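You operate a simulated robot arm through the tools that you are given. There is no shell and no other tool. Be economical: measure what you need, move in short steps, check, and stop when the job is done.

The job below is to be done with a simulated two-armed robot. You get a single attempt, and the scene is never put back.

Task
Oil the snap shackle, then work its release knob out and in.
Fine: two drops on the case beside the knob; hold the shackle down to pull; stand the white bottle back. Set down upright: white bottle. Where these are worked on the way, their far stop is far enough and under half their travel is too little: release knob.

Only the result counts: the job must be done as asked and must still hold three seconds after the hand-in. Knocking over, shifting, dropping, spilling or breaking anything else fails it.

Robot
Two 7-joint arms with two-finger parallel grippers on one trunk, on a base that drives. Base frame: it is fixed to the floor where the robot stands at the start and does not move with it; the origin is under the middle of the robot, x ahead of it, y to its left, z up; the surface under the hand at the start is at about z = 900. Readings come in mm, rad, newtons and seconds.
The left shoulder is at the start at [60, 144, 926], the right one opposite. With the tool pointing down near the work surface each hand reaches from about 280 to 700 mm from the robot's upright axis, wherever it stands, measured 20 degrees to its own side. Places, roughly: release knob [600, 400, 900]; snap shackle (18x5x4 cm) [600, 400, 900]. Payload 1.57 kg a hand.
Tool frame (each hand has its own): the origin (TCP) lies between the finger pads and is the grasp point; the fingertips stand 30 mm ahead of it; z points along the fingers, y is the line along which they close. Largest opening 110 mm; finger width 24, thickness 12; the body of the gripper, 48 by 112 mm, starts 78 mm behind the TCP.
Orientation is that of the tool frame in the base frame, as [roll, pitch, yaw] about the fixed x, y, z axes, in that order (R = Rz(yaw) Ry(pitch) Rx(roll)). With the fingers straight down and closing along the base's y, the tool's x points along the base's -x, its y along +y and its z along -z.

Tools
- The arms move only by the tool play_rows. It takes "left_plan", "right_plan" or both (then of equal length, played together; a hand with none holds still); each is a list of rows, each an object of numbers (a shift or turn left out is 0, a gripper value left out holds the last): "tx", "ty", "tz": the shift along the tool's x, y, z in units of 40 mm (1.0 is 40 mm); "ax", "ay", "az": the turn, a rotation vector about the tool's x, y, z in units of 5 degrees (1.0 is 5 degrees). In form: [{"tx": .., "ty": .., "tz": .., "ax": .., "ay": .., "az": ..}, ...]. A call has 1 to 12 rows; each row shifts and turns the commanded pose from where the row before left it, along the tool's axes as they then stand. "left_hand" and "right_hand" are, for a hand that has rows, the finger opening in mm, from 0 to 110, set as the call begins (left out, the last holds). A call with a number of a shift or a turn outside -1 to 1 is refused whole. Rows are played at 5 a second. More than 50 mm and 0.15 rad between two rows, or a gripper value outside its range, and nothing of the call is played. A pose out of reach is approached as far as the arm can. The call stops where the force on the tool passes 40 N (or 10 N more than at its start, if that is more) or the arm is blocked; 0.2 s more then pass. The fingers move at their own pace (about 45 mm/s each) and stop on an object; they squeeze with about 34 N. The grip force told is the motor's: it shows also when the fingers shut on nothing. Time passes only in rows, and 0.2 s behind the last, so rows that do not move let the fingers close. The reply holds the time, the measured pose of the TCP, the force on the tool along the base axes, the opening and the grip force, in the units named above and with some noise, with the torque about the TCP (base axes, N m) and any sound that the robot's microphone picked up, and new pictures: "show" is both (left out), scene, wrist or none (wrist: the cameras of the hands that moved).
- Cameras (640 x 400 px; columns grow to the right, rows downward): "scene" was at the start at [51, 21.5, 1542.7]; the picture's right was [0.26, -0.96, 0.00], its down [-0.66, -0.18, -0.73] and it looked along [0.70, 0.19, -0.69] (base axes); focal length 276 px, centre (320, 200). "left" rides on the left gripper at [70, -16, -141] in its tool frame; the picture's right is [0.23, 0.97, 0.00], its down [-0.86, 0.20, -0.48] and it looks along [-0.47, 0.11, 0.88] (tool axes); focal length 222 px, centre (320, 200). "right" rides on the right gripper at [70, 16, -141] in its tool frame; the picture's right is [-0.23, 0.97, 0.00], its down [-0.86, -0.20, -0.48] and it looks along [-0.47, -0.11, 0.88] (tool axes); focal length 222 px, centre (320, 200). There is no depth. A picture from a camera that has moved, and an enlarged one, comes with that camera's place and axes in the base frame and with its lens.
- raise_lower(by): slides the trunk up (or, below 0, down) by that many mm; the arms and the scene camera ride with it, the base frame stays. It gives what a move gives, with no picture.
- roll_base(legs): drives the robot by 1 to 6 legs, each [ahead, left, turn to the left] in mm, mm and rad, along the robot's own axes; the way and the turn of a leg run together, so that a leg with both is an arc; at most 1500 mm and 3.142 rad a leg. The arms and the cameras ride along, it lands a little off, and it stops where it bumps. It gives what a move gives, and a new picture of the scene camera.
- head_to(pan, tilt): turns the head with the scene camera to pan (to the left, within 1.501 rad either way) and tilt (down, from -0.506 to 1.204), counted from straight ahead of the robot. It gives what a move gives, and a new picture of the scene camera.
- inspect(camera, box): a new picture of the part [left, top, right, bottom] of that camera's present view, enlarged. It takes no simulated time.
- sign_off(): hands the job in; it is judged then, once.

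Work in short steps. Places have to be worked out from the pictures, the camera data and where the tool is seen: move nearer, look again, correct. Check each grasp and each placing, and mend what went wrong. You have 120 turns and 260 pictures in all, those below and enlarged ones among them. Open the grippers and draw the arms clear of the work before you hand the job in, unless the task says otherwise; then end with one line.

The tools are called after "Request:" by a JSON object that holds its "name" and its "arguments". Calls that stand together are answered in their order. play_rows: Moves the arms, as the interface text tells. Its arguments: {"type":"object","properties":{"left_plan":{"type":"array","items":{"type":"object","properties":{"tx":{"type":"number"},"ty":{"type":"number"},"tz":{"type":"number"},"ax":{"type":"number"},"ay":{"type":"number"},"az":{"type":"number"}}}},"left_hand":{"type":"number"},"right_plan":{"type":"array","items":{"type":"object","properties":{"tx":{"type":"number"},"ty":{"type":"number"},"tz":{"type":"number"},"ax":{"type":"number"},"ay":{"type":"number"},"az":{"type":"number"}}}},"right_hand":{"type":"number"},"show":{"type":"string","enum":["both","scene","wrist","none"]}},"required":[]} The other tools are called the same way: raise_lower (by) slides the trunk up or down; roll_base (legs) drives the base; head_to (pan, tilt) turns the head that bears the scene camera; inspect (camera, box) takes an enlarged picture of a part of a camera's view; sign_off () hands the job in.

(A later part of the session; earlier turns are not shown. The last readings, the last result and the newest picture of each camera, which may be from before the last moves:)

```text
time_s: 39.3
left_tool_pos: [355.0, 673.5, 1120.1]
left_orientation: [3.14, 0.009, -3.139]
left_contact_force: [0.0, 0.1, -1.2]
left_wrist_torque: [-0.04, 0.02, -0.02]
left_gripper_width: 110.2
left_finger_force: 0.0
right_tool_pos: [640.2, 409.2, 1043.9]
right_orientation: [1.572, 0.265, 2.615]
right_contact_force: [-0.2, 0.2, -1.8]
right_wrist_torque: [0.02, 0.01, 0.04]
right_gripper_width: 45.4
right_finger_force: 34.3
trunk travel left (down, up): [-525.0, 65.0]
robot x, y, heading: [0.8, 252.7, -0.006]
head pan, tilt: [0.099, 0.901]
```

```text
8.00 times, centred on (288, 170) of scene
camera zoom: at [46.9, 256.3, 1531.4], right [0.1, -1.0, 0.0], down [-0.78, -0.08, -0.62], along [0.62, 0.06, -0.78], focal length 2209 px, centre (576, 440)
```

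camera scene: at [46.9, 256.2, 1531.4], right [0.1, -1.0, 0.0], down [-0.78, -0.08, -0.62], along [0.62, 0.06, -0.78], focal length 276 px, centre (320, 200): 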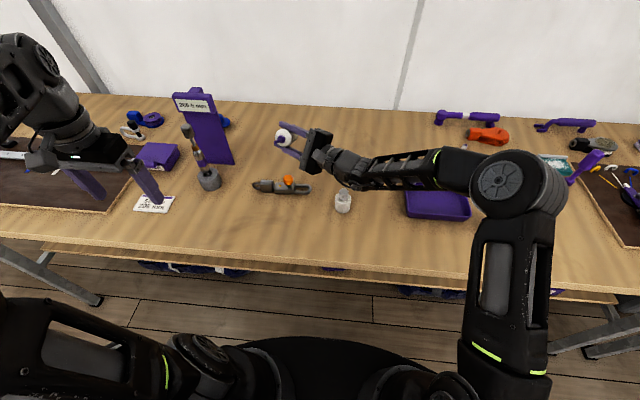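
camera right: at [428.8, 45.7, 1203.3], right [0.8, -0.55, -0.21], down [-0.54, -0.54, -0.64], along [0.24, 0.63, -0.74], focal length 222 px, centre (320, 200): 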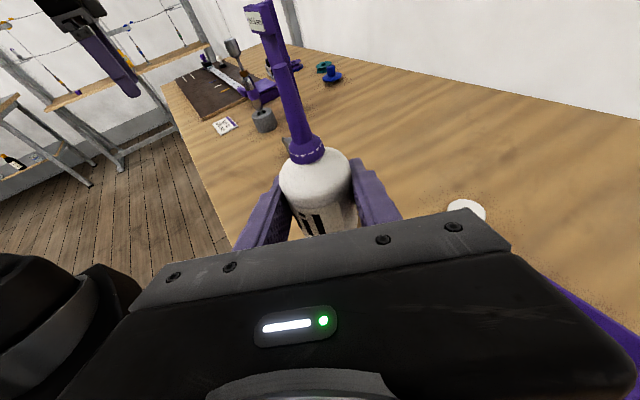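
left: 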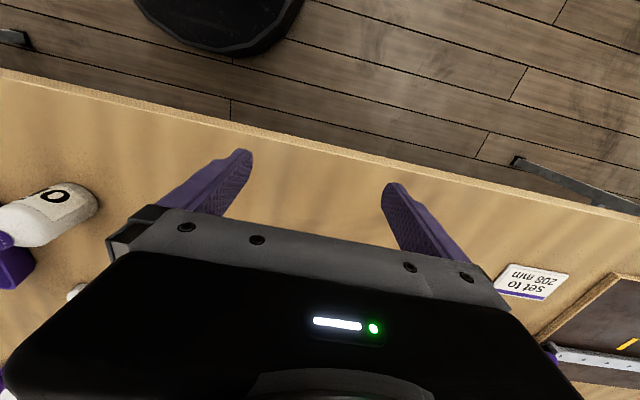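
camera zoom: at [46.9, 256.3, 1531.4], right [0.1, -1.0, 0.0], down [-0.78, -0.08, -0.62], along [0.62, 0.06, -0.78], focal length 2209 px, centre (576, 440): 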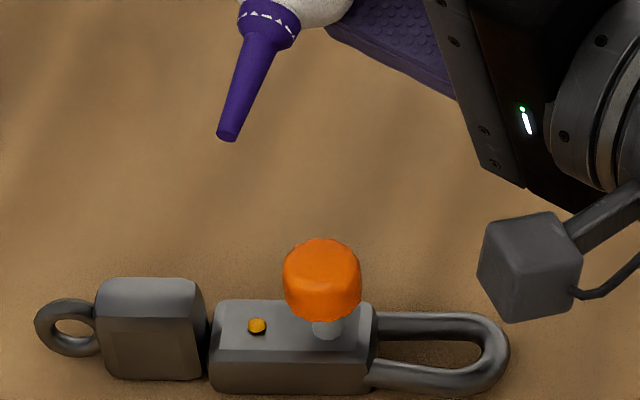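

At 105° there is no flow yet. One more step to 110°.

Request:
{"name": "play_rows", "arguments": {"right_plan": [{"az": -1}], "show": "none"}}

Request:
{"name": "inspect", "arguments": {"camera": "scene", "box": [248, 145, 328, 195]}}

```text
time_s: 39.7
left_tool_pos: [356.3, 673.0, 1121.3]
left_orientation: [-3.141, 0.01, -3.139]
left_contact_force: [0.5, 0.0, -1.0]
left_wrist_torque: [0.02, -0.03, 0.04]
left_gripper_width: 109.7
left_finger_force: 0.1
right_tool_pos: [640.3, 409.3, 1043.6]
right_orientation: [1.572, 0.349, 2.617]
right_contact_force: [0.0, -0.9, -1.6]
right_wrist_torque: [0.0, 0.01, 0.01]
right_gripper_width: 45.2
right_finger_force: 34.2
trunk travel left (down, up): [-525.0, 65.0]
robot x, y, heading: [-0.9, 249.2, 0.001]
head pan, tilt: [0.099, 0.901]
```

```text
8.00 times, centred on (288, 170) of scene
camera zoom: at [46.8, 256.4, 1531.4], right [0.1, -1.0, 0.0], down [-0.78, -0.08, -0.62], along [0.62, 0.06, -0.78], focal length 2209 px, centre (576, 440)
```

zoom: 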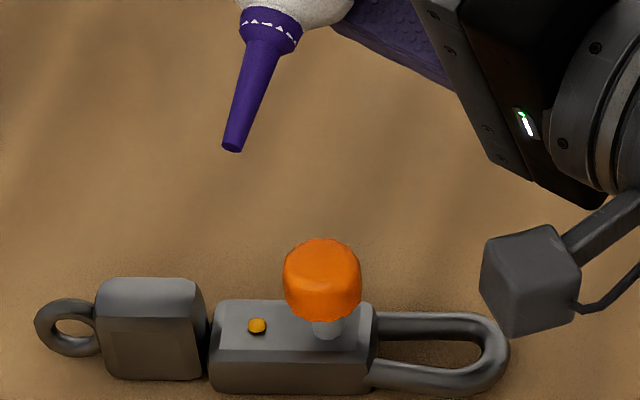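

Request:
{"name": "play_rows", "arguments": {"right_plan": [{"az": -1}], "show": "none"}}

Request:
{"name": "inspect", "arguments": {"camera": "scene", "box": [248, 145, 328, 195]}}

```text
time_s: 40.1
left_tool_pos: [356.6, 673.3, 1121.9]
left_orientation: [-3.141, 0.011, -3.138]
left_contact_force: [0.3, -0.5, 0.7]
left_wrist_torque: [0.03, 0.0, 0.01]
left_gripper_width: 110.0
left_finger_force: 0.1
right_tool_pos: [641.2, 409.7, 1044.6]
right_orientation: [1.572, 0.438, 2.618]
right_contact_force: [-0.7, -0.2, -2.2]
right_wrist_torque: [0.0, 0.02, 0.02]
right_gripper_width: 45.5
right_finger_force: 33.5
trunk travel left (down, up): [-525.0, 65.0]
robot x, y, heading: [-0.9, 247.9, -0.0]
head pan, tilt: [0.099, 0.901]
```

```text
8.00 times, centred on (288, 170) of scene
camera zoom: at [46.9, 256.4, 1531.4], right [0.1, -1.0, 0.0], down [-0.78, -0.08, -0.62], along [0.62, 0.06, -0.78], focal length 2209 px, centre (576, 440)
```

zoom: 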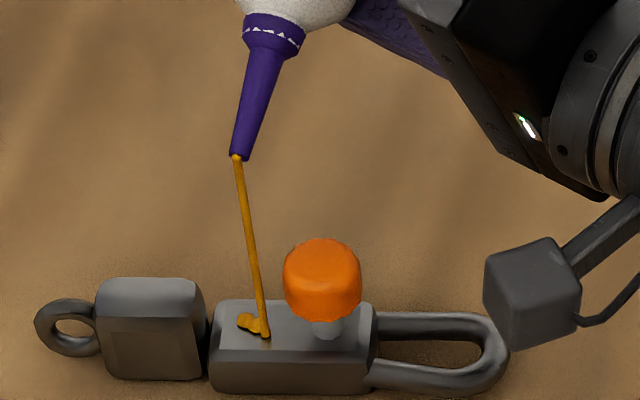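

A second spot has appeared beside the first. I roll the bottle back at once.

Request:
{"name": "play_rows", "arguments": {"right_plan": [{"az": 1}, {"az": 1}, {"az": 1}, {"az": 1}, {"az": 1}, {"az": 1}, {"az": 1}, {"az": 1}, {"az": 1}, {"az": 1}, {"az": 1}, {"az": 1}], "show": "none"}}

Request:
{"name": "inspect", "arguments": {"camera": "scene", "box": [272, 178, 296, 193]}}

```text
time_s: 42.7
left_tool_pos: [355.9, 672.4, 1120.8]
left_orientation: [-3.14, 0.011, -3.14]
left_contact_force: [-0.1, -0.1, 0.1]
left_wrist_torque: [-0.02, 0.01, 0.0]
left_gripper_width: 110.0
left_finger_force: 0.0
right_tool_pos: [642.5, 408.2, 1045.7]
right_orientation: [1.57, -0.614, 2.617]
right_contact_force: [-0.4, 0.8, -1.2]
right_wrist_torque: [0.0, 0.0, -0.04]
right_gripper_width: 45.3
right_finger_force: 33.7
trunk travel left (down, up): [-525.0, 65.0]
robot x, y, heading: [2.5, 252.4, -0.002]
head pan, tilt: [0.099, 0.901]
```

```text
16.00 times, centred on (284, 186) of scene
camera zoom: at [46.9, 256.2, 1531.4], right [0.1, -1.0, 0.0], down [-0.78, -0.08, -0.62], along [0.62, 0.06, -0.78], focal length 4418 px, centre (896, 432)
```

zoom: 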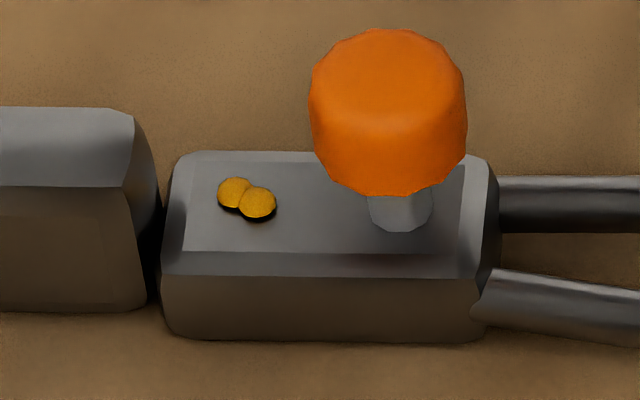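

Two distinct drops lie on the case beside the knob. Now bring the bottle upright and carry it back: roll 55°, then pitch 20° down.

Request:
{"name": "play_rows", "arguments": {"right_plan": [{"az": 1}, {"az": 1}, {"az": 1}, {"az": 1}, {"az": 1}, {"az": 1}, {"az": 1}, {"az": 1}, {"az": 1}, {"az": 1}, {"az": 1}], "show": "none"}}

Request:
{"name": "play_rows", "arguments": {"right_plan": [{"ay": -1}, {"ay": -1}, {"ay": -1}, {"ay": -1}, {}], "show": "scene"}}

```text
time_s: 45.1
left_tool_pos: [355.7, 673.3, 1120.8]
left_orientation: [-3.141, 0.009, -3.138]
left_contact_force: [0.6, 0.3, 0.6]
left_wrist_torque: [-0.02, 0.01, 0.02]
left_gripper_width: 109.8
left_finger_force: 0.1
right_tool_pos: [641.0, 408.9, 1044.5]
right_orientation: [-1.406, -1.569, -0.688]
right_contact_force: [-0.9, -0.4, -0.8]
right_wrist_torque: [0.03, 0.06, 0.01]
right_gripper_width: 45.4
right_finger_force: 34.2
trunk travel left (down, up): [-525.0, 65.0]
robot x, y, heading: [2.0, 247.1, 0.001]
head pan, tilt: [0.099, 0.901]
```

```text
time_s: 46.3
left_tool_pos: [356.5, 673.3, 1121.0]
left_orientation: [-3.141, 0.011, -3.139]
left_contact_force: [0.0, -0.3, 0.3]
left_wrist_torque: [-0.03, 0.02, 0.01]
left_gripper_width: 110.0
left_finger_force: 0.1
right_tool_pos: [640.3, 409.2, 1045.2]
right_orientation: [3.141, -1.222, 1.045]
right_contact_force: [-1.5, -0.9, -0.2]
right_wrist_torque: [0.01, 0.0, 0.01]
right_gripper_width: 45.3
right_finger_force: 34.0
trunk travel left (down, up): [-525.0, 65.0]
robot x, y, heading: [1.9, 246.5, 0.002]
head pan, tilt: [0.099, 0.901]
camera scene: at [47.0, 256.0, 1531.4], right [0.1, -1.0, 0.0], down [-0.78, -0.08, -0.62], along [0.62, 0.06, -0.78], focal length 276 px, centre (320, 200)
```

scene: 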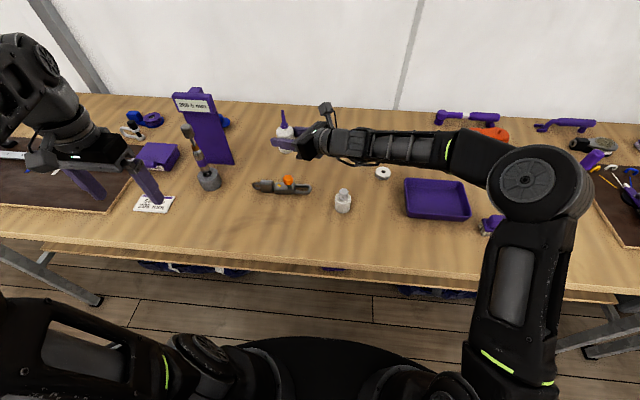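

Same grip orientation as at pick-up. Move straight back above the bottle's original place.

Request:
{"name": "play_rows", "arguments": {"right_plan": [{"tx": -0.267, "ty": -0.035, "tz": -0.816}, {"tx": -0.267, "ty": -0.035, "tz": -0.816}, {"tx": -0.267, "ty": -0.035, "tz": -0.816}, {"tx": -0.267, "ty": -0.035, "tz": -0.816}, {"tx": -0.267, "ty": -0.035, "tz": -0.816}, {"tx": -0.267, "ty": -0.035, "tz": -0.816}, {"tx": -0.267, "ty": -0.035, "tz": -0.816}, {"tx": -0.267, "ty": -0.035, "tz": -0.816}, {"tx": -0.267, "ty": -0.035, "tz": -0.816}, {}], "show": "none"}}

```text
time_s: 48.5
left_tool_pos: [356.4, 673.2, 1122.0]
left_orientation: [-3.141, 0.01, -3.138]
left_contact_force: [-0.4, 0.9, -0.1]
left_wrist_torque: [0.02, -0.01, 0.01]
left_gripper_width: 110.0
left_finger_force: 0.1
right_tool_pos: [474.6, 149.6, 1054.0]
right_orientation: [-3.141, -1.222, 1.045]
right_contact_force: [0.3, -0.5, -1.6]
right_wrist_torque: [0.01, 0.02, 0.02]
right_gripper_width: 45.6
right_finger_force: 33.8
trunk travel left (down, up): [-525.0, 65.0]
robot x, y, heading: [-3.5, 250.3, 0.004]
head pan, tilt: [0.099, 0.901]
```

Lower 106 mm to just above the bench.

Request:
{"name": "play_rows", "arguments": {"right_plan": [{"tx": -0.7, "tz": 0.255}, {"tx": -0.7, "tz": 0.255}, {"tx": -0.6, "tz": 0.218}, {"tx": -0.3, "tz": 0.109}, {"tx": -0.2, "tz": 0.073}, {}], "show": "none"}}

Request:
{"name": "inspect", "arguments": {"camera": "scene", "box": [320, 175, 440, 250]}}

```text
time_s: 49.9
left_tool_pos: [355.6, 673.4, 1121.2]
left_orientation: [-3.141, 0.012, -3.138]
left_contact_force: [0.0, 1.3, -0.5]
left_wrist_torque: [-0.01, 0.02, -0.02]
left_gripper_width: 110.0
left_finger_force: 0.1
right_tool_pos: [474.5, 150.1, 947.4]
right_orientation: [-3.141, -1.221, 1.047]
right_contact_force: [0.0, 0.4, -0.1]
right_wrist_torque: [0.02, -0.01, 0.01]
right_gripper_width: 45.4
right_finger_force: 33.7
trunk travel left (down, up): [-525.0, 65.0]
robot x, y, heading: [-2.5, 249.3, 0.001]
head pan, tilt: [0.099, 0.901]
```

```text
5.33 times, centred on (380, 212) of scene
camera zoom: at [46.7, 256.2, 1531.4], right [0.1, -1.0, 0.0], down [-0.78, -0.08, -0.62], along [0.62, 0.06, -0.78], focal length 1472 px, centre (0, 133)
```

zoom: 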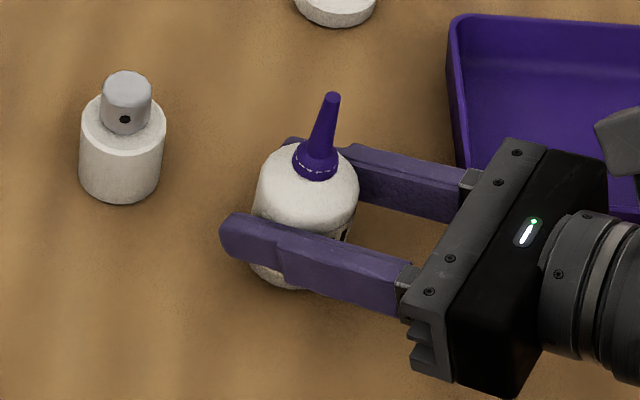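

Bottle upright a few mm over its place. Lower the last 5 mm gently.

Request:
{"name": "play_rows", "arguments": {"right_plan": [{"tx": -0.035, "tz": 0.013}, {"tx": -0.035, "tz": 0.013}, {"tx": -0.035, "tz": 0.013}, {}], "show": "none"}}

```text
time_s: 50.9
left_tool_pos: [356.7, 673.6, 1121.9]
left_orientation: [-3.141, 0.01, -3.138]
left_contact_force: [-0.2, 0.1, 1.2]
left_wrist_torque: [0.0, 0.03, -0.01]
left_gripper_width: 109.7
left_finger_force: 0.0
right_tool_pos: [474.6, 148.5, 942.6]
right_orientation: [-3.139, -1.221, 1.045]
right_contact_force: [-0.2, 0.7, -1.5]
right_wrist_torque: [0.0, 0.01, 0.02]
right_gripper_width: 45.2
right_finger_force: 34.0
trunk travel left (down, up): [-525.0, 65.0]
robot x, y, heading: [-0.9, 250.0, 0.001]
head pan, tilt: [0.099, 0.901]
```

Request:
{"name": "play_rows", "arguments": {"right_plan": [{"tx": -0.03, "tz": 0.011}, {"tx": -0.03, "tz": 0.011}, {}], "show": "none"}}

```text
time_s: 51.7
left_tool_pos: [355.3, 673.7, 1121.8]
left_orientation: [-3.141, 0.01, -3.139]
left_contact_force: [0.2, -0.2, 0.5]
left_wrist_torque: [-0.01, 0.02, 0.01]
left_gripper_width: 110.1
left_finger_force: 0.1
right_tool_pos: [474.8, 148.2, 941.9]
right_orientation: [3.138, -1.223, 1.048]
right_contact_force: [-0.7, -0.4, 8.5]
right_wrist_torque: [-0.08, 0.18, 0.02]
right_gripper_width: 45.1
right_finger_force: 34.0
trunk travel left (down, up): [-525.0, 65.0]
robot x, y, heading: [0.8, 253.3, 0.001]
head pan, tilt: [0.099, 0.901]
```

Contact of 8.5 N shows the bottle stands on the bench. I open slowly, symmetric, to 80 mm.

Request:
{"name": "play_rows", "arguments": {"right_plan": [{}, {}], "right_hand": 48, "show": "none"}}

Request:
{"name": "play_rows", "arguments": {"right_plan": [{}, {}, {}], "right_hand": 80, "show": "wrist"}}

Request:
{"name": "inspect", "arguments": {"camera": "scene", "box": [320, 175, 440, 250]}}

```text
time_s: 52.3
left_tool_pos: [357.1, 673.0, 1120.9]
left_orientation: [3.141, 0.011, -3.139]
left_contact_force: [-0.4, -0.5, -0.4]
left_wrist_torque: [0.01, -0.01, -0.03]
left_gripper_width: 110.0
left_finger_force: 0.1
right_tool_pos: [475.3, 148.6, 939.9]
right_orientation: [-3.14, -1.223, 1.046]
right_contact_force: [0.6, -0.8, 1.3]
right_wrist_torque: [-0.02, 0.0, 0.0]
right_gripper_width: 48.1
right_finger_force: 0.1
trunk travel left (down, up): [-525.0, 65.0]
robot x, y, heading: [-0.9, 249.0, -0.006]
head pan, tilt: [0.099, 0.901]
```

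```text
time_s: 53.1
left_tool_pos: [356.2, 672.7, 1121.5]
left_orientation: [-3.14, 0.009, -3.137]
left_contact_force: [-0.6, -0.4, 0.5]
left_wrist_torque: [-0.01, -0.01, -0.01]
left_gripper_width: 109.8
left_finger_force: 0.1
right_tool_pos: [476.2, 147.1, 941.1]
right_orientation: [-3.141, -1.222, 1.045]
right_contact_force: [-0.5, 0.4, 0.3]
right_wrist_torque: [0.02, 0.0, 0.01]
right_gripper_width: 80.1
right_finger_force: 0.1
trunk travel left (down, up): [-525.0, 65.0]
robot x, y, heading: [1.1, 245.0, 0.0]
head pan, tilt: [0.099, 0.901]
camera right: at [434.6, 45.9, 1054.4], right [0.8, -0.56, -0.21], down [-0.54, -0.54, -0.64], along [0.24, 0.63, -0.74], focal length 222 px, centre (320, 200)
```

right: 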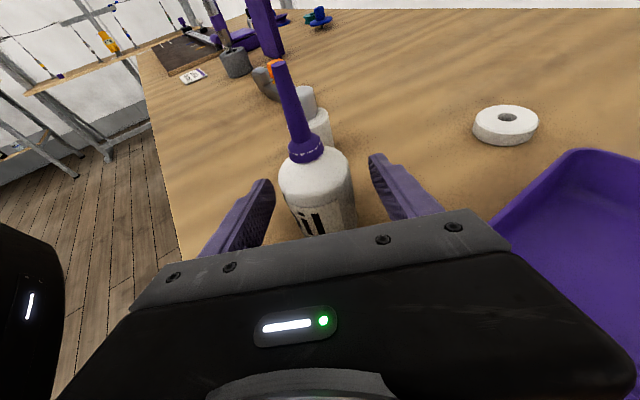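

```text
5.33 times, centred on (380, 212) of scene
camera zoom: at [46.7, 256.2, 1531.4], right [0.1, -1.0, 0.0], down [-0.78, -0.08, -0.62], along [0.62, 0.06, -0.78], focal length 1472 px, centre (0, 133)
```

zoom: 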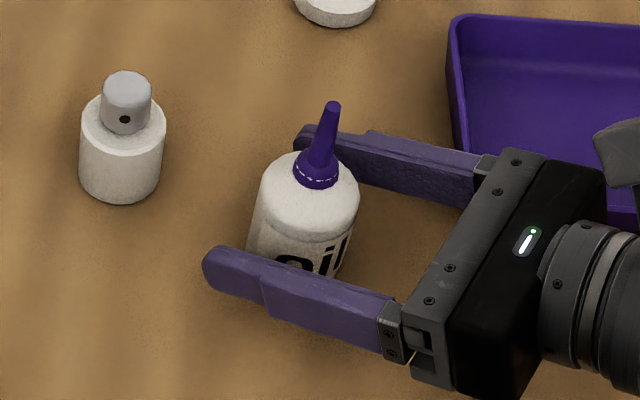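

The bottle stands upright in its place. I back the right hand off along its axis, then raise it.

Request:
{"name": "play_rows", "arguments": {"right_plan": [{"tz": -0.5}, {"tz": -0.75}, {"tz": -0.75}, {"tz": -0.75}, {"tx": 0.7, "tz": -0.255}, {"tx": 0.7, "tz": -0.255}, {"tx": 0.7, "tz": -0.255}, {}], "left_plan": [{"az": 1}, {"az": 1}, {"az": 1}, {"az": 1}, {"az": 1}, {"az": 1}, {"az": 1}, {"az": 1}], "show": "none"}}

Request:
{"name": "play_rows", "arguments": {"left_plan": [{"az": 1}, {"az": 1}, {"az": 1}, {"az": 1}, {"az": 1}, {"az": 1}, {"az": 1}, {"az": 1}, {"az": 1}, {"az": 1}], "left_hand": 70, "show": "scene"}}

```text
time_s: 54.9
left_tool_pos: [356.8, 673.2, 1121.4]
left_orientation: [3.134, 0.008, 2.442]
left_contact_force: [0.1, -0.1, 0.1]
left_wrist_torque: [-0.01, 0.02, -0.03]
left_gripper_width: 110.3
left_finger_force: 0.0
right_tool_pos: [423.9, 58.7, 1069.7]
right_orientation: [-3.139, -1.221, 1.044]
right_contact_force: [-0.4, -0.3, -0.3]
right_wrist_torque: [-0.04, 0.0, 0.03]
right_gripper_width: 80.3
right_finger_force: 0.1
trunk travel left (down, up): [-525.0, 65.0]
robot x, y, heading: [-0.3, 250.6, -0.004]
head pan, tilt: [0.099, 0.901]
```

```text
time_s: 57.1
left_tool_pos: [356.9, 673.7, 1121.2]
left_orientation: [3.13, 0.0, 1.572]
left_contact_force: [0.2, 0.2, -0.5]
left_wrist_torque: [-0.01, 0.02, -0.02]
left_gripper_width: 70.0
left_finger_force: 0.0
right_tool_pos: [424.3, 58.0, 1069.6]
right_orientation: [-3.141, -1.223, 1.045]
right_contact_force: [0.3, -0.5, -1.1]
right_wrist_torque: [0.01, -0.03, -0.04]
right_gripper_width: 80.0
right_finger_force: 0.1
trunk travel left (down, up): [-525.0, 65.0]
robot x, y, heading: [-2.0, 249.3, -0.004]
head pan, tilt: [0.099, 0.901]
camera scene: at [46.7, 256.2, 1531.4], right [0.1, -1.0, 0.0], down [-0.78, -0.08, -0.62], along [0.62, 0.06, -0.78], focal length 276 px, centre (320, 200)
```

scene: 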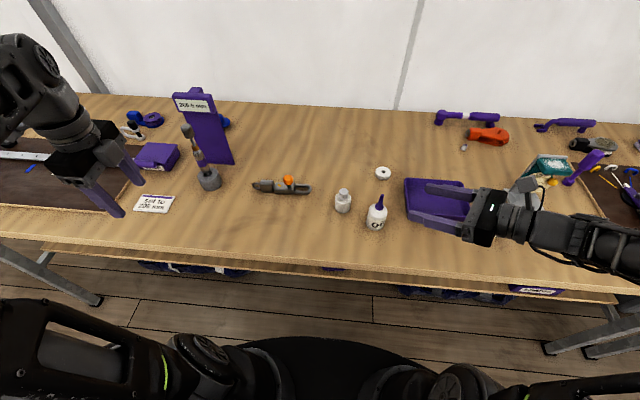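

Left hand is turned with its camera on the far (left) side. Move it above the shackle's left block near (562,461).

Request:
{"name": "play_rows", "arguments": {"left_plan": [{"tx": -0.885}, {"tx": -0.885}, {"tx": -0.885}, {"tx": -0.885}, {"tx": -0.885}, {"tx": -0.885}, {"ty": 0.855}, {"ty": 0.855}, {"ty": 0.855}, {"ty": 0.855}, {"ty": 0.855}, {"ty": 0.855}]}}

```text
time_s: 59.7
left_tool_pos: [526.6, 460.7, 1104.9]
left_orientation: [3.125, -0.002, 1.572]
left_contact_force: [-0.3, -0.4, -1.1]
left_wrist_torque: [0.01, -0.01, 0.03]
left_gripper_width: 70.1
left_finger_force: 0.1
left hand out of reach, approached as far as the arm can: row 10, 11, 12
right_tool_pos: [424.4, 57.7, 1068.8]
right_orientation: [-3.141, -1.224, 1.045]
right_contact_force: [-0.2, 0.6, -0.5]
right_wrist_torque: [0.0, 0.0, 0.01]
right_gripper_width: 79.8
right_finger_force: 0.1
trunk travel left (down, up): [-525.0, 65.0]
robot x, y, heading: [-0.7, 249.3, -0.0]
head pan, tilt: [0.099, 0.901]
camera scene: at [46.9, 255.0, 1531.4], right [0.1, -1.0, 0.0], down [-0.78, -0.08, -0.62], along [0.62, 0.06, -0.78], focal length 276 px, centre (320, 200)
camera left: at [508.2, 531.0, 1245.4], right [0.97, 0.23, 0.02], down [0.19, -0.86, 0.48], along [0.12, -0.46, -0.88], focal length 222 px, centre (320, 200)
```

scene: 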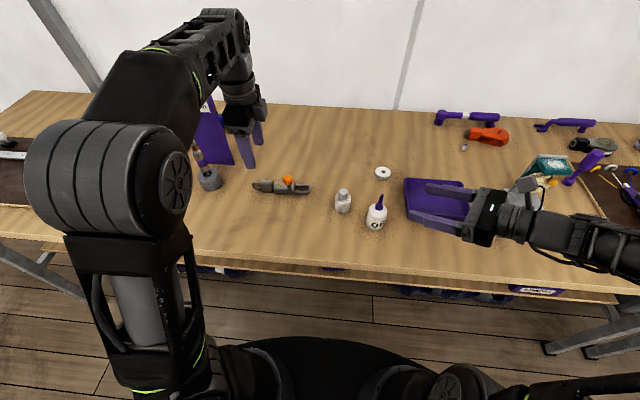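
left: 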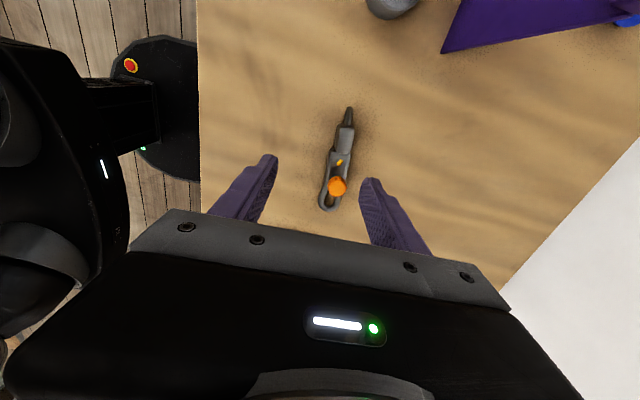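

It is reach-limited at that height. I lower it 80 mm, which should let it reach x 562.

Request:
{"name": "play_rows", "arguments": {"left_plan": [{"tz": 0.7}, {"tz": 0.7}, {"tz": 0.6}, {}], "show": "wrist"}}

```text
time_s: 60.7
left_tool_pos: [526.2, 460.8, 1024.7]
left_orientation: [3.13, 0.001, 1.573]
left_contact_force: [0.1, -0.4, 0.3]
left_wrist_torque: [0.0, 0.03, -0.01]
left_gripper_width: 70.1
left_finger_force: 0.2
right_tool_pos: [423.2, 58.2, 1068.6]
right_orientation: [-3.14, -1.222, 1.046]
right_contact_force: [0.4, 0.9, -0.2]
right_wrist_torque: [0.02, -0.02, -0.01]
right_gripper_width: 79.9
right_finger_force: 0.0
trunk travel left (down, up): [-525.0, 65.0]
robot x, y, heading: [-2.8, 250.4, -0.0]
head pan, tilt: [0.099, 0.901]
camera left: at [509.1, 531.1, 1165.1], right [0.97, 0.23, 0.01], down [0.2, -0.85, 0.48], along [0.12, -0.47, -0.88], focal length 222 px, centre (320, 200)
```

left: 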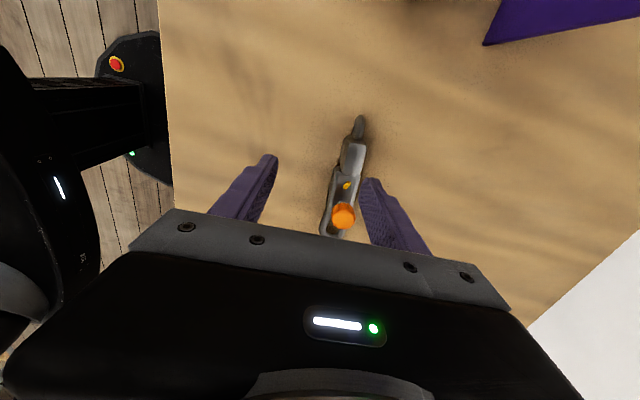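

Request:
{"name": "play_rows", "arguments": {"left_plan": [{"ty": 0.45}, {"ty": 0.45}, {}], "show": "none"}}

Request:
{"name": "inspect", "arguments": {"camera": "left", "box": [256, 95, 416, 245]}}

Request:
{"name": "inspect", "arguments": {"camera": "scene", "box": [230, 140, 326, 200]}}

```text
time_s: 61.5
left_tool_pos: [563.4, 459.8, 1025.0]
left_orientation: [3.131, 0.001, 1.572]
left_contact_force: [0.9, -0.2, -0.4]
left_wrist_torque: [0.03, -0.01, -0.02]
left_gripper_width: 70.0
left_finger_force: 0.1
right_tool_pos: [422.5, 58.1, 1069.2]
right_orientation: [3.141, -1.22, 1.047]
right_contact_force: [-0.3, 0.8, -0.4]
right_wrist_torque: [-0.01, -0.03, 0.02]
right_gripper_width: 79.9
right_finger_force: 0.0
trunk travel left (down, up): [-525.0, 65.0]
robot x, y, heading: [2.9, 249.7, -0.002]
head pan, tilt: [0.099, 0.901]
```

```text
2.67 times, centred on (336, 170) of left
camera zoom: at [545.0, 530.7, 1165.9], right [0.97, 0.23, 0.01], down [0.2, -0.85, 0.48], along [0.12, -0.47, -0.88], focal length 592 px, centre (277, 280)
```

zoom: 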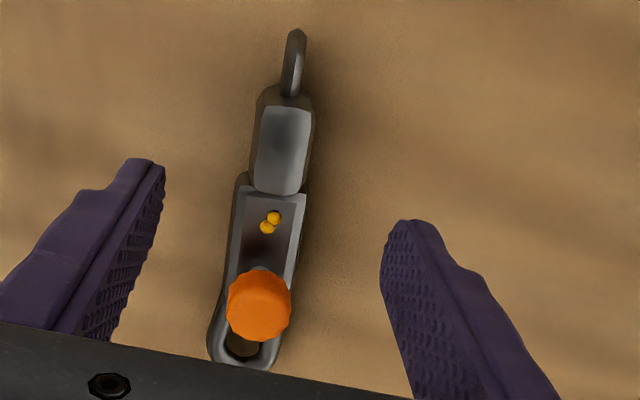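

```text
6.67 times, centred on (278, 170) of scene
camera zoom: at [46.4, 256.6, 1531.4], right [0.1, -1.0, 0.0], down [-0.78, -0.08, -0.62], along [0.62, 0.06, -0.78], focal length 1841 px, centre (600, 400)
```

zoom: 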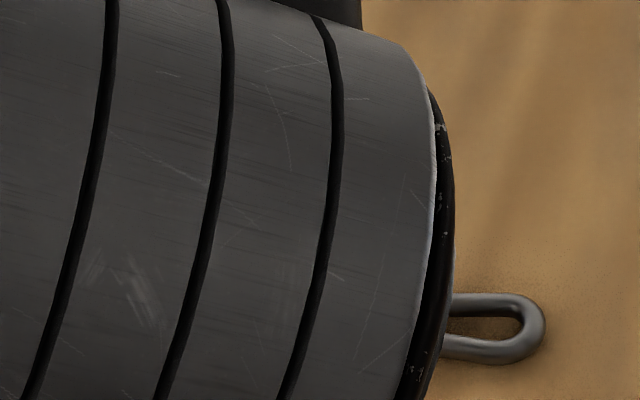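

The left wrist camera shows the block's top centred about (563.6, 464), 24 mm wide, right between the fingers. I lower the left hand to z≈938.

Request:
{"name": "play_rows", "arguments": {"left_plan": [{"tz": 0.6, "tx": 0.1}, {"tz": 0.6}, {"tz": 0.5}, {"tz": 0.3}, {"tz": 0.15}, {}], "show": "wrist"}}

```text
time_s: 62.9
left_tool_pos: [564.2, 459.9, 949.3]
left_orientation: [3.13, -0.003, 1.57]
left_contact_force: [0.5, 0.3, 0.6]
left_wrist_torque: [0.02, -0.02, -0.01]
left_gripper_width: 69.9
left_finger_force: 0.1
left hand out of reach, approached as far as the arm can: row 3, 5
right_tool_pos: [423.9, 59.8, 1070.0]
right_orientation: [3.139, -1.22, 1.046]
right_contact_force: [0.1, 0.5, -0.3]
right_wrist_torque: [-0.03, -0.01, -0.02]
right_gripper_width: 79.8
right_finger_force: 0.0
trunk travel left (down, up): [-525.0, 65.0]
robot x, y, heading: [1.4, 248.8, -0.003]
head pan, tilt: [0.099, 0.901]
camera left: at [546.6, 530.5, 1090.5], right [0.97, 0.23, 0.01], down [0.19, -0.86, 0.48], along [0.12, -0.46, -0.88], focal length 222 px, centre (320, 200)
```

left: 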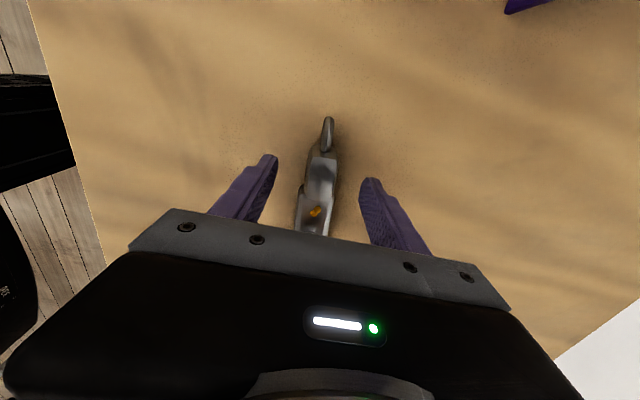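

Rows 3 and 5 were reach-limited; z is 949. I try the last 11 mm in small steps.

Request:
{"name": "play_rows", "arguments": {"left_plan": [{"tz": 0.1}, {"tz": 0.1}, {"tz": 0.1}, {}], "show": "none"}}

```text
time_s: 63.9
left_tool_pos: [565.6, 453.1, 940.7]
left_orientation: [3.13, -0.002, 1.574]
left_contact_force: [0.2, 1.2, 0.1]
left_wrist_torque: [-0.01, 0.0, -0.01]
left_gripper_width: 70.2
left_finger_force: 0.1
left hand out of reach, approached as far as the arm can: row 1, 3
right_tool_pos: [423.3, 57.5, 1069.6]
right_orientation: [3.14, -1.221, 1.045]
right_contact_force: [0.6, -0.2, -0.1]
right_wrist_torque: [0.02, -0.04, -0.03]
right_gripper_width: 79.9
right_finger_force: 0.1
trunk travel left (down, up): [-525.0, 65.0]
robot x, y, heading: [1.8, 250.8, 0.002]
head pan, tilt: [0.099, 0.901]
```

It drifted to y 453. I try to shift it back by 8 mm in y.

Request:
{"name": "play_rows", "arguments": {"left_plan": [{"tx": 0.15}, {"tx": 0.15}, {}], "show": "wrist"}}

```text
time_s: 64.7
left_tool_pos: [564.7, 458.0, 941.4]
left_orientation: [3.131, 0.0, 1.573]
left_contact_force: [-0.6, -1.0, 0.3]
left_wrist_torque: [-0.03, 0.05, -0.01]
left_gripper_width: 70.0
left_finger_force: 0.2
left hand out of reach, approached as far as the arm can: row 2
right_tool_pos: [423.3, 57.1, 1068.3]
right_orientation: [-3.142, -1.221, 1.045]
right_contact_force: [0.7, -0.1, -0.2]
right_wrist_torque: [0.0, 0.0, -0.03]
right_gripper_width: 80.0
right_finger_force: 0.2
trunk travel left (down, up): [-525.0, 65.0]
robot x, y, heading: [-3.6, 252.0, 0.0]
head pan, tilt: [0.099, 0.901]
camera left: at [546.1, 528.4, 1081.8], right [0.97, 0.23, 0.01], down [0.2, -0.86, 0.48], along [0.12, -0.46, -0.88], focal length 222 px, centre (320, 200)
```

left: 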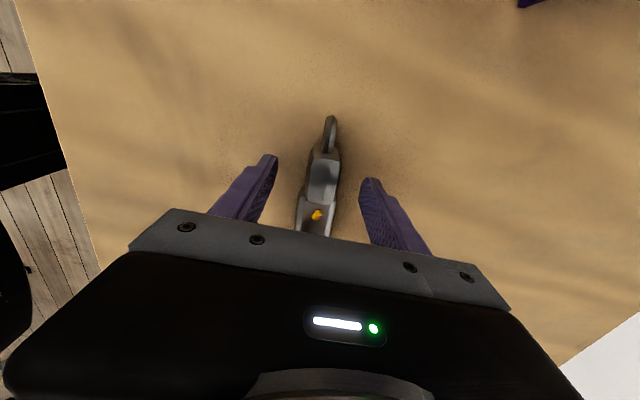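

Now at (565,458,941), straddling the block. Close the left gripper on it.

Request:
{"name": "play_rows", "arguments": {"left_plan": [{}, {}, {}, {}, {}], "left_hand": 15, "show": "wrist"}}

Request:
{"name": "inspect", "arguments": {"camera": "left", "box": [240, 100, 400, 250]}}

```text
time_s: 65.9
left_tool_pos: [563.8, 456.9, 940.9]
left_orientation: [3.131, -0.001, 1.574]
left_contact_force: [0.5, -1.3, 1.2]
left_wrist_torque: [-0.08, 0.06, -0.01]
left_gripper_width: 23.5
left_finger_force: 34.4
right_tool_pos: [423.7, 58.4, 1068.7]
right_orientation: [-3.141, -1.221, 1.045]
right_contact_force: [-0.1, -0.2, -0.3]
right_wrist_torque: [-0.02, 0.02, -0.01]
right_gripper_width: 79.8
right_finger_force: 0.1
trunk travel left (down, up): [-525.0, 65.0]
robot x, y, heading: [-0.1, 251.6, -0.0]
head pan, tilt: [0.099, 0.901]
camera left: at [546.1, 528.2, 1081.8], right [0.97, 0.23, 0.01], down [0.2, -0.86, 0.48], along [0.12, -0.46, -0.88], focal length 222 px, centre (320, 200)
```

left: 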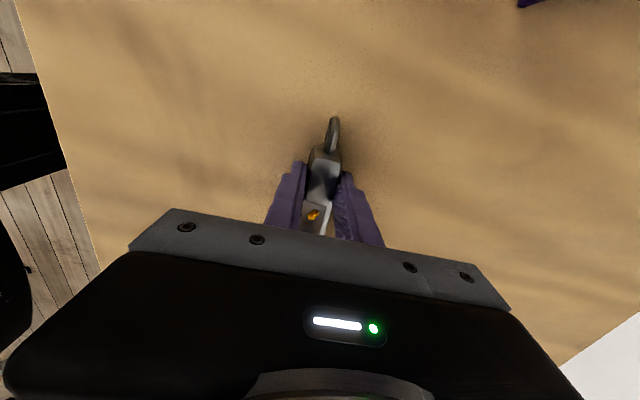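

```text
2.67 times, centred on (320, 175) of left
camera zoom: at [546.1, 528.2, 1081.8], right [0.97, 0.23, 0.01], down [0.2, -0.86, 0.48], along [0.12, -0.46, -0.88], focal length 592 px, centre (320, 267)
```

zoom: 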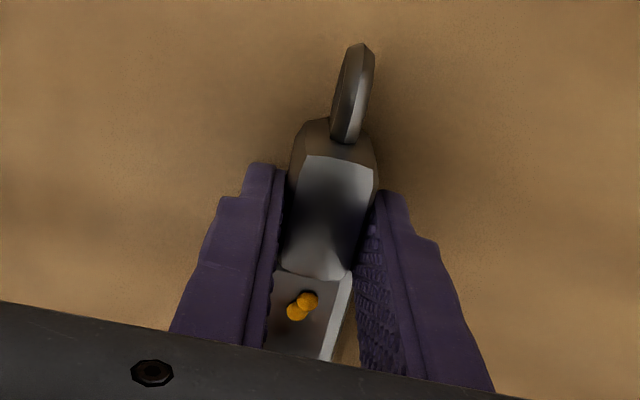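

Block gripped firmly (23.5 mm, 34 N), and the drops lie undisturbed. Now bring the right hand high over the bottles to near the knob.

Request:
{"name": "play_rows", "arguments": {"right_plan": [{"tx": 0.47, "tz": -0.17}, {"tx": 0.302, "ty": -0.164, "tz": 0.83}, {"tx": 0.302, "ty": -0.164, "tz": 0.83}, {"tx": 0.302, "ty": -0.164, "tz": 0.83}, {"tx": 0.302, "ty": -0.164, "tz": 0.83}, {"tx": 0.302, "ty": -0.164, "tz": 0.83}, {"tx": 0.302, "ty": -0.164, "tz": 0.83}, {"tx": 0.302, "ty": -0.164, "tz": 0.83}, {"tx": 0.302, "ty": -0.164, "tz": 0.83}, {}], "right_hand": 60}}

```text
time_s: 68.1
left_tool_pos: [565.3, 457.7, 940.2]
left_orientation: [3.13, -0.002, 1.572]
left_contact_force: [-0.2, -0.7, 2.3]
left_wrist_torque: [-0.02, 0.06, 0.03]
left_gripper_width: 23.2
left_finger_force: 34.2
right_tool_pos: [519.4, 328.6, 1089.0]
right_orientation: [3.141, -1.223, 1.046]
right_contact_force: [-0.1, 0.1, -0.1]
right_wrist_torque: [0.0, 0.02, -0.02]
right_gripper_width: 60.0
right_finger_force: 0.1
trunk travel left (down, up): [-525.0, 65.0]
robot x, y, heading: [-1.1, 247.2, 0.0]
head pan, tilt: [0.099, 0.901]
camera scene: at [46.7, 256.1, 1531.4], right [0.1, -1.0, 0.0], down [-0.78, -0.08, -0.62], along [0.62, 0.06, -0.78], focal length 276 px, centre (320, 200)
camera right: at [479.7, 227.1, 1202.8], right [0.8, -0.56, -0.21], down [-0.54, -0.54, -0.64], along [0.24, 0.63, -0.74], focal length 222 px, centre (320, 200)
```

scene: 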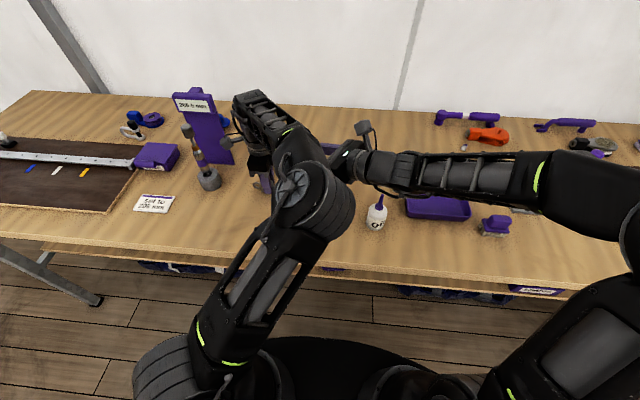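
right: 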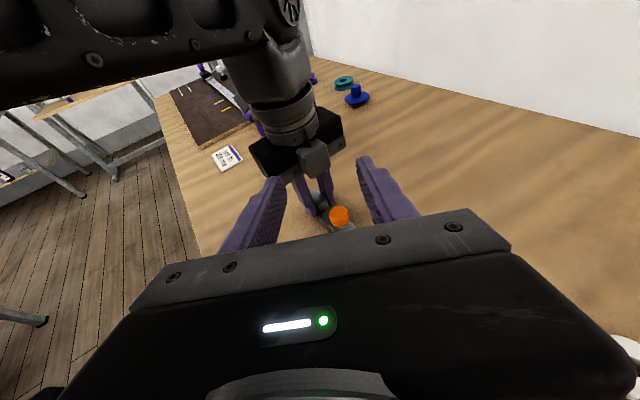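

The right camera puts the knob at about (562,394), agreeing with the scene estimate (562,396). Lower to a pre-grasp 80 mm short of it.

Request:
{"name": "play_rows", "arguments": {"right_plan": [{"tx": -0.61, "ty": 0.02, "tz": 0.25}, {"tx": -0.61, "ty": 0.02, "tz": 0.25}, {"tx": -0.61, "ty": 0.02, "tz": 0.25}, {"tx": -0.61, "ty": 0.02, "tz": 0.25}, {}]}}

Request:
{"name": "inspect", "arguments": {"camera": "right", "box": [240, 100, 420, 250]}}

```text
time_s: 69.3
left_tool_pos: [565.1, 457.5, 941.0]
left_orientation: [3.129, -0.002, 1.572]
left_contact_force: [0.3, 0.4, 1.1]
left_wrist_torque: [-0.06, 0.05, -0.02]
left_gripper_width: 23.1
left_finger_force: 34.5
right_tool_pos: [523.2, 332.1, 983.7]
right_orientation: [3.141, -1.221, 1.047]
right_contact_force: [0.4, -0.6, -0.7]
right_wrist_torque: [0.02, -0.02, 0.01]
right_gripper_width: 59.9
right_finger_force: 0.1
trunk travel left (down, up): [-525.0, 65.0]
robot x, y, heading: [0.6, 246.7, -0.0]
head pan, tilt: [0.099, 0.901]
camera scene: at [46.7, 256.1, 1531.4], right [0.1, -1.0, 0.0], down [-0.78, -0.08, -0.62], along [0.62, 0.06, -0.78], focal length 276 px, centre (320, 200)
camera right: at [484.0, 230.1, 1096.4], right [0.8, -0.56, -0.21], down [-0.54, -0.54, -0.64], along [0.24, 0.63, -0.74], focal length 222 px, centre (320, 200)
```

scene: 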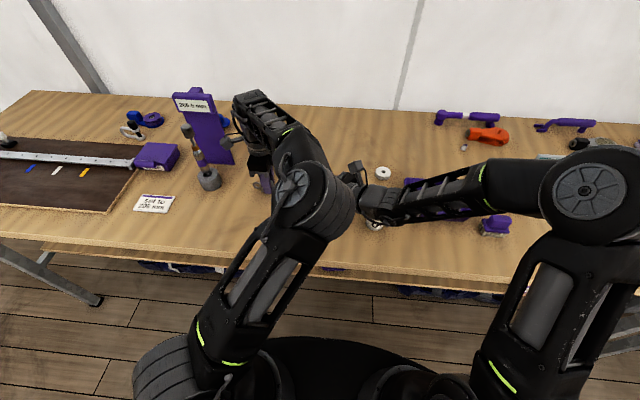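
right: 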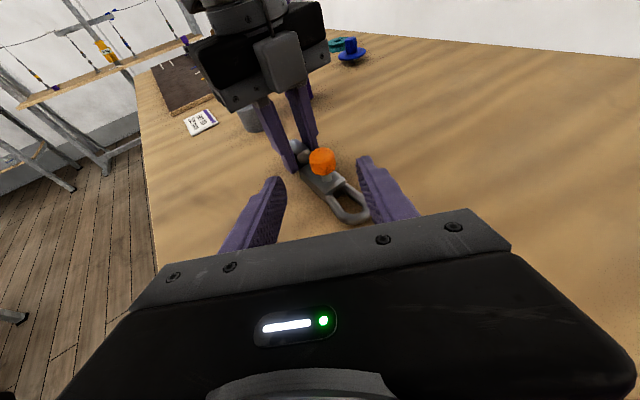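

```text
2.67 times, centred on (330, 175) of right
camera zoom: at [484.0, 230.1, 1096.4], right [0.8, -0.56, -0.21], down [-0.54, -0.54, -0.64], along [0.24, 0.63, -0.74], focal length 592 px, centre (293, 267)
```

zoom: 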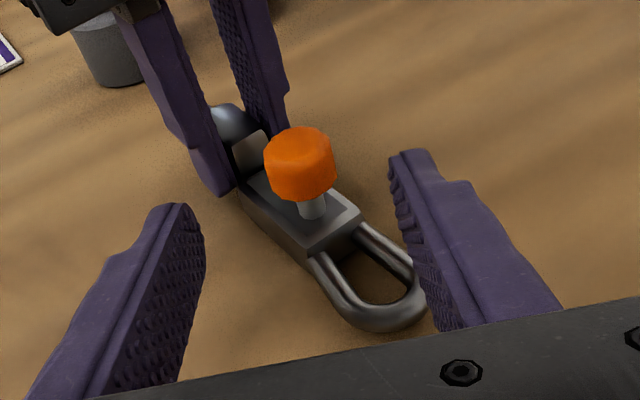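

The knob is centred between the fingers. I narrow to 46 mm and advance 64 mm so the knob sits near the fingertips, keeping clear of the left fingers.

Request:
{"name": "play_rows", "arguments": {"right_plan": [{}, {"tz": 0.4, "ty": 0.014}, {"tz": 0.4, "ty": 0.014}, {"tz": 0.4, "ty": 0.014}, {"tz": 0.4, "ty": 0.014}, {}], "right_hand": 46, "show": "wrist"}}

Request:
{"name": "inspect", "arguments": {"camera": "right", "box": [240, 130, 420, 250]}}

Request:
{"name": "inspect", "arguments": {"camera": "left", "box": [240, 130, 400, 250]}}

```text
time_s: 70.7
left_tool_pos: [564.5, 457.3, 941.2]
left_orientation: [3.131, -0.001, 1.573]
left_contact_force: [-0.6, -0.5, 1.1]
left_wrist_torque: [-0.07, 0.06, 0.01]
left_gripper_width: 23.3
left_finger_force: 34.0
right_tool_pos: [555.0, 382.9, 961.4]
right_orientation: [-3.141, -1.222, 1.046]
right_contact_force: [0.1, 0.2, 0.2]
right_wrist_torque: [0.01, -0.03, 0.03]
right_gripper_width: 46.0
right_finger_force: 0.0
trunk travel left (down, up): [-525.0, 65.0]
robot x, y, heading: [2.2, 249.4, 0.002]
head pan, tilt: [0.099, 0.901]
camera right: at [516.3, 280.9, 1074.4], right [0.8, -0.56, -0.21], down [-0.54, -0.54, -0.64], along [0.24, 0.63, -0.74], focal length 222 px, centre (320, 200)
```

right: 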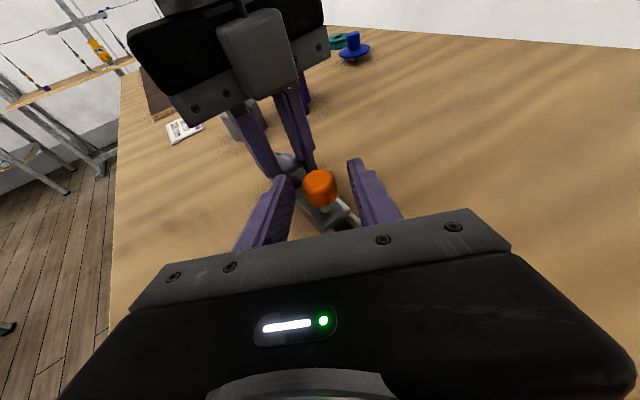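

```text
3.33 times, centred on (330, 190) of right
camera zoom: at [516.3, 280.9, 1074.4], right [0.8, -0.56, -0.21], down [-0.54, -0.54, -0.64], along [0.24, 0.63, -0.74], focal length 740 px, centre (287, 233)
```

zoom: 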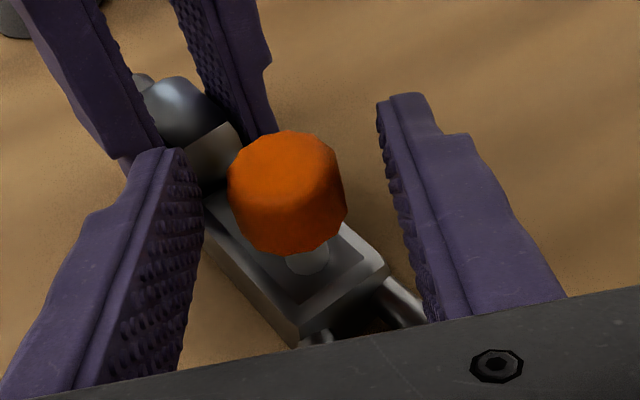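

```text
3.33 times, centred on (320, 190) of left
camera zoom: at [546.2, 528.3, 1081.8], right [0.97, 0.23, 0.01], down [0.2, -0.86, 0.48], along [0.12, -0.46, -0.88], focal length 740 px, centre (320, 233)
```

zoom: 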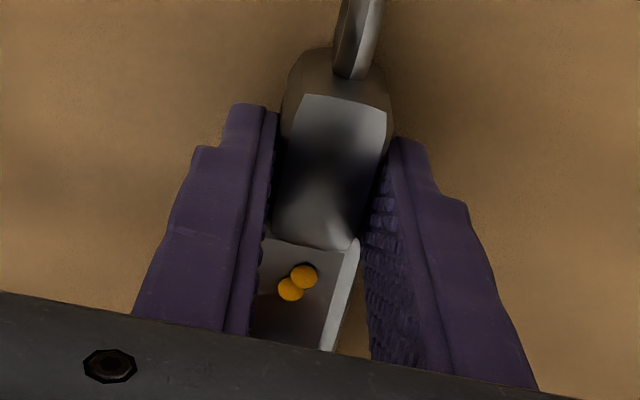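

The knob lies between the pads, just ahead of the grasp point. Close on it.

Request:
{"name": "play_rows", "arguments": {"right_plan": [{}, {}, {}, {}], "right_hand": 15, "show": "none"}}

Request:
{"name": "inspect", "arguments": {"camera": "right", "box": [240, 130, 420, 250]}}

```text
time_s: 71.7
left_tool_pos: [563.7, 457.4, 941.4]
left_orientation: [3.129, -0.001, 1.573]
left_contact_force: [5.6, -2.4, 0.0]
left_wrist_torque: [0.4, 0.26, 0.29]
left_gripper_width: 23.6
left_finger_force: 34.0
right_tool_pos: [556.6, 383.0, 961.0]
right_orientation: [3.141, -1.221, 1.048]
right_contact_force: [-5.9, 1.9, 0.4]
right_wrist_torque: [-0.31, -0.07, 0.13]
right_gripper_width: 28.5
right_finger_force: 33.6
trunk travel left (down, up): [-525.0, 65.0]
robot x, y, heading: [-1.3, 249.8, 0.0]
head pan, tilt: [0.099, 0.901]
```

```text
3.33 times, centred on (330, 190) of right
camera zoom: at [515.8, 281.4, 1074.3], right [0.8, -0.55, -0.21], down [-0.54, -0.54, -0.64], along [0.24, 0.63, -0.74], focal length 740 px, centre (287, 233)
```

zoom: 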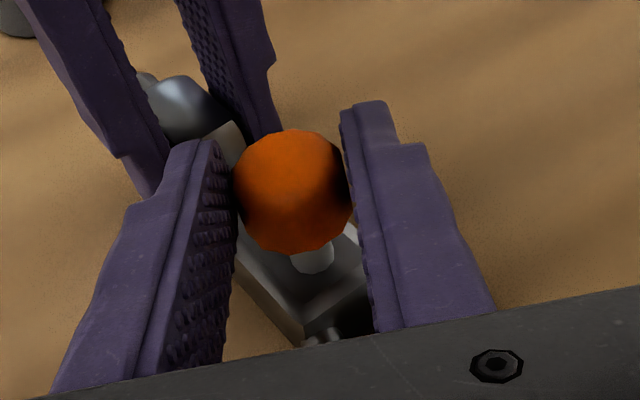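

Knob gripped (28.5 mm). Pull straight up in small steps, watching forces on both hands.

Request:
{"name": "play_rows", "arguments": {"right_plan": [{"tx": 0.047, "tz": -0.017}, {"tx": 0.047, "tz": -0.017}, {}], "show": "none"}}

Request:
{"name": "play_rows", "arguments": {"right_plan": [{"tx": 0.047, "tz": -0.017}, {"tx": 0.047, "tz": -0.017}, {}], "show": "wrist"}}

```text
time_s: 72.5
left_tool_pos: [563.8, 456.9, 940.5]
left_orientation: [3.132, 0.001, 1.574]
left_contact_force: [2.5, -7.7, 1.6]
left_wrist_torque: [0.44, 0.2, 0.27]
left_gripper_width: 23.4
left_finger_force: 33.9
right_tool_pos: [555.9, 382.7, 964.4]
right_orientation: [-3.14, -1.22, 1.047]
right_contact_force: [-3.5, 7.0, -0.9]
right_wrist_torque: [-0.46, -0.1, 0.03]
right_gripper_width: 28.7
right_finger_force: 34.2
trunk travel left (down, up): [-525.0, 65.0]
robot x, y, heading: [-3.2, 250.1, -0.0]
head pan, tilt: [0.099, 0.901]
```

```text
time_s: 73.3
left_tool_pos: [563.2, 456.6, 941.4]
left_orientation: [3.131, 0.0, 1.572]
left_contact_force: [3.5, -10.8, 3.6]
left_wrist_torque: [0.24, 0.28, 0.33]
left_gripper_width: 23.4
left_finger_force: 34.2
right_tool_pos: [556.8, 383.0, 968.7]
right_orientation: [-3.139, -1.224, 1.045]
right_contact_force: [-3.3, 10.3, -2.3]
right_wrist_torque: [-0.19, -0.17, -0.02]
right_gripper_width: 28.7
right_finger_force: 34.2
trunk travel left (down, up): [-525.0, 65.0]
robot x, y, heading: [1.0, 251.5, -0.001]
head pan, tilt: [0.099, 0.901]
camera right: at [515.9, 280.8, 1082.1], right [0.8, -0.55, -0.21], down [-0.54, -0.54, -0.64], along [0.24, 0.63, -0.74], focal length 222 px, centre (320, 200)
```

right: 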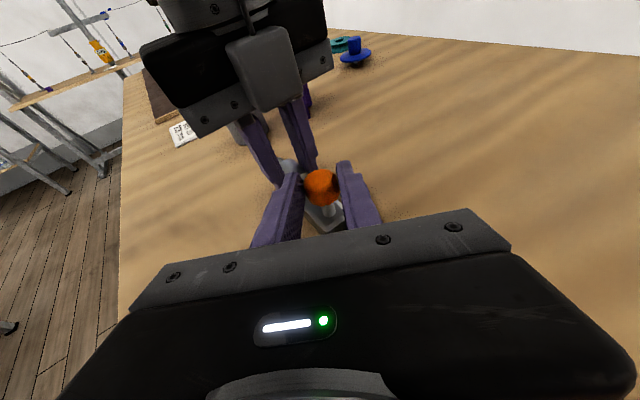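

Request:
{"name": "inspect", "arguments": {"camera": "right", "box": [240, 130, 420, 250]}}

Request:
{"name": "inspect", "arguments": {"camera": "left", "box": [240, 130, 400, 250]}}

```text
3.33 times, centred on (330, 190) of right
camera zoom: at [515.9, 280.8, 1082.1], right [0.8, -0.55, -0.21], down [-0.54, -0.54, -0.64], along [0.24, 0.63, -0.74], focal length 740 px, centre (287, 233)
```

zoom: 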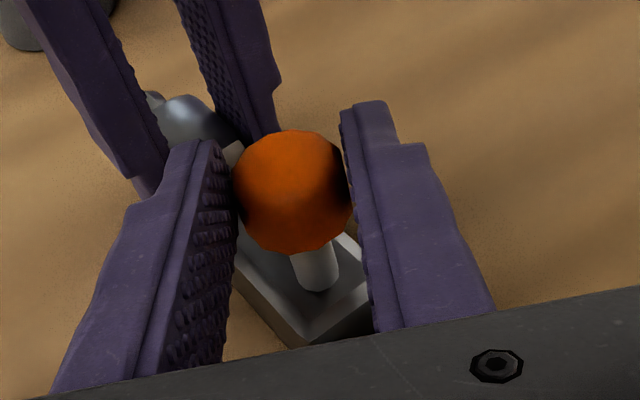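

```text
3.33 times, centred on (320, 190) of left
camera zoom: at [546.3, 528.0, 1081.6], right [0.97, 0.23, 0.01], down [0.2, -0.85, 0.48], along [0.12, -0.47, -0.88], focal length 740 px, centre (320, 233)
```

zoom: 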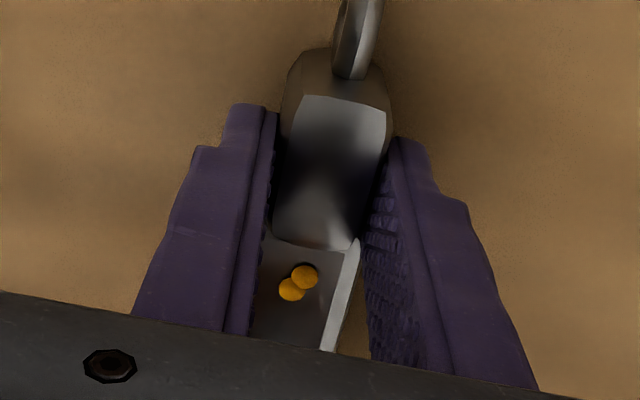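

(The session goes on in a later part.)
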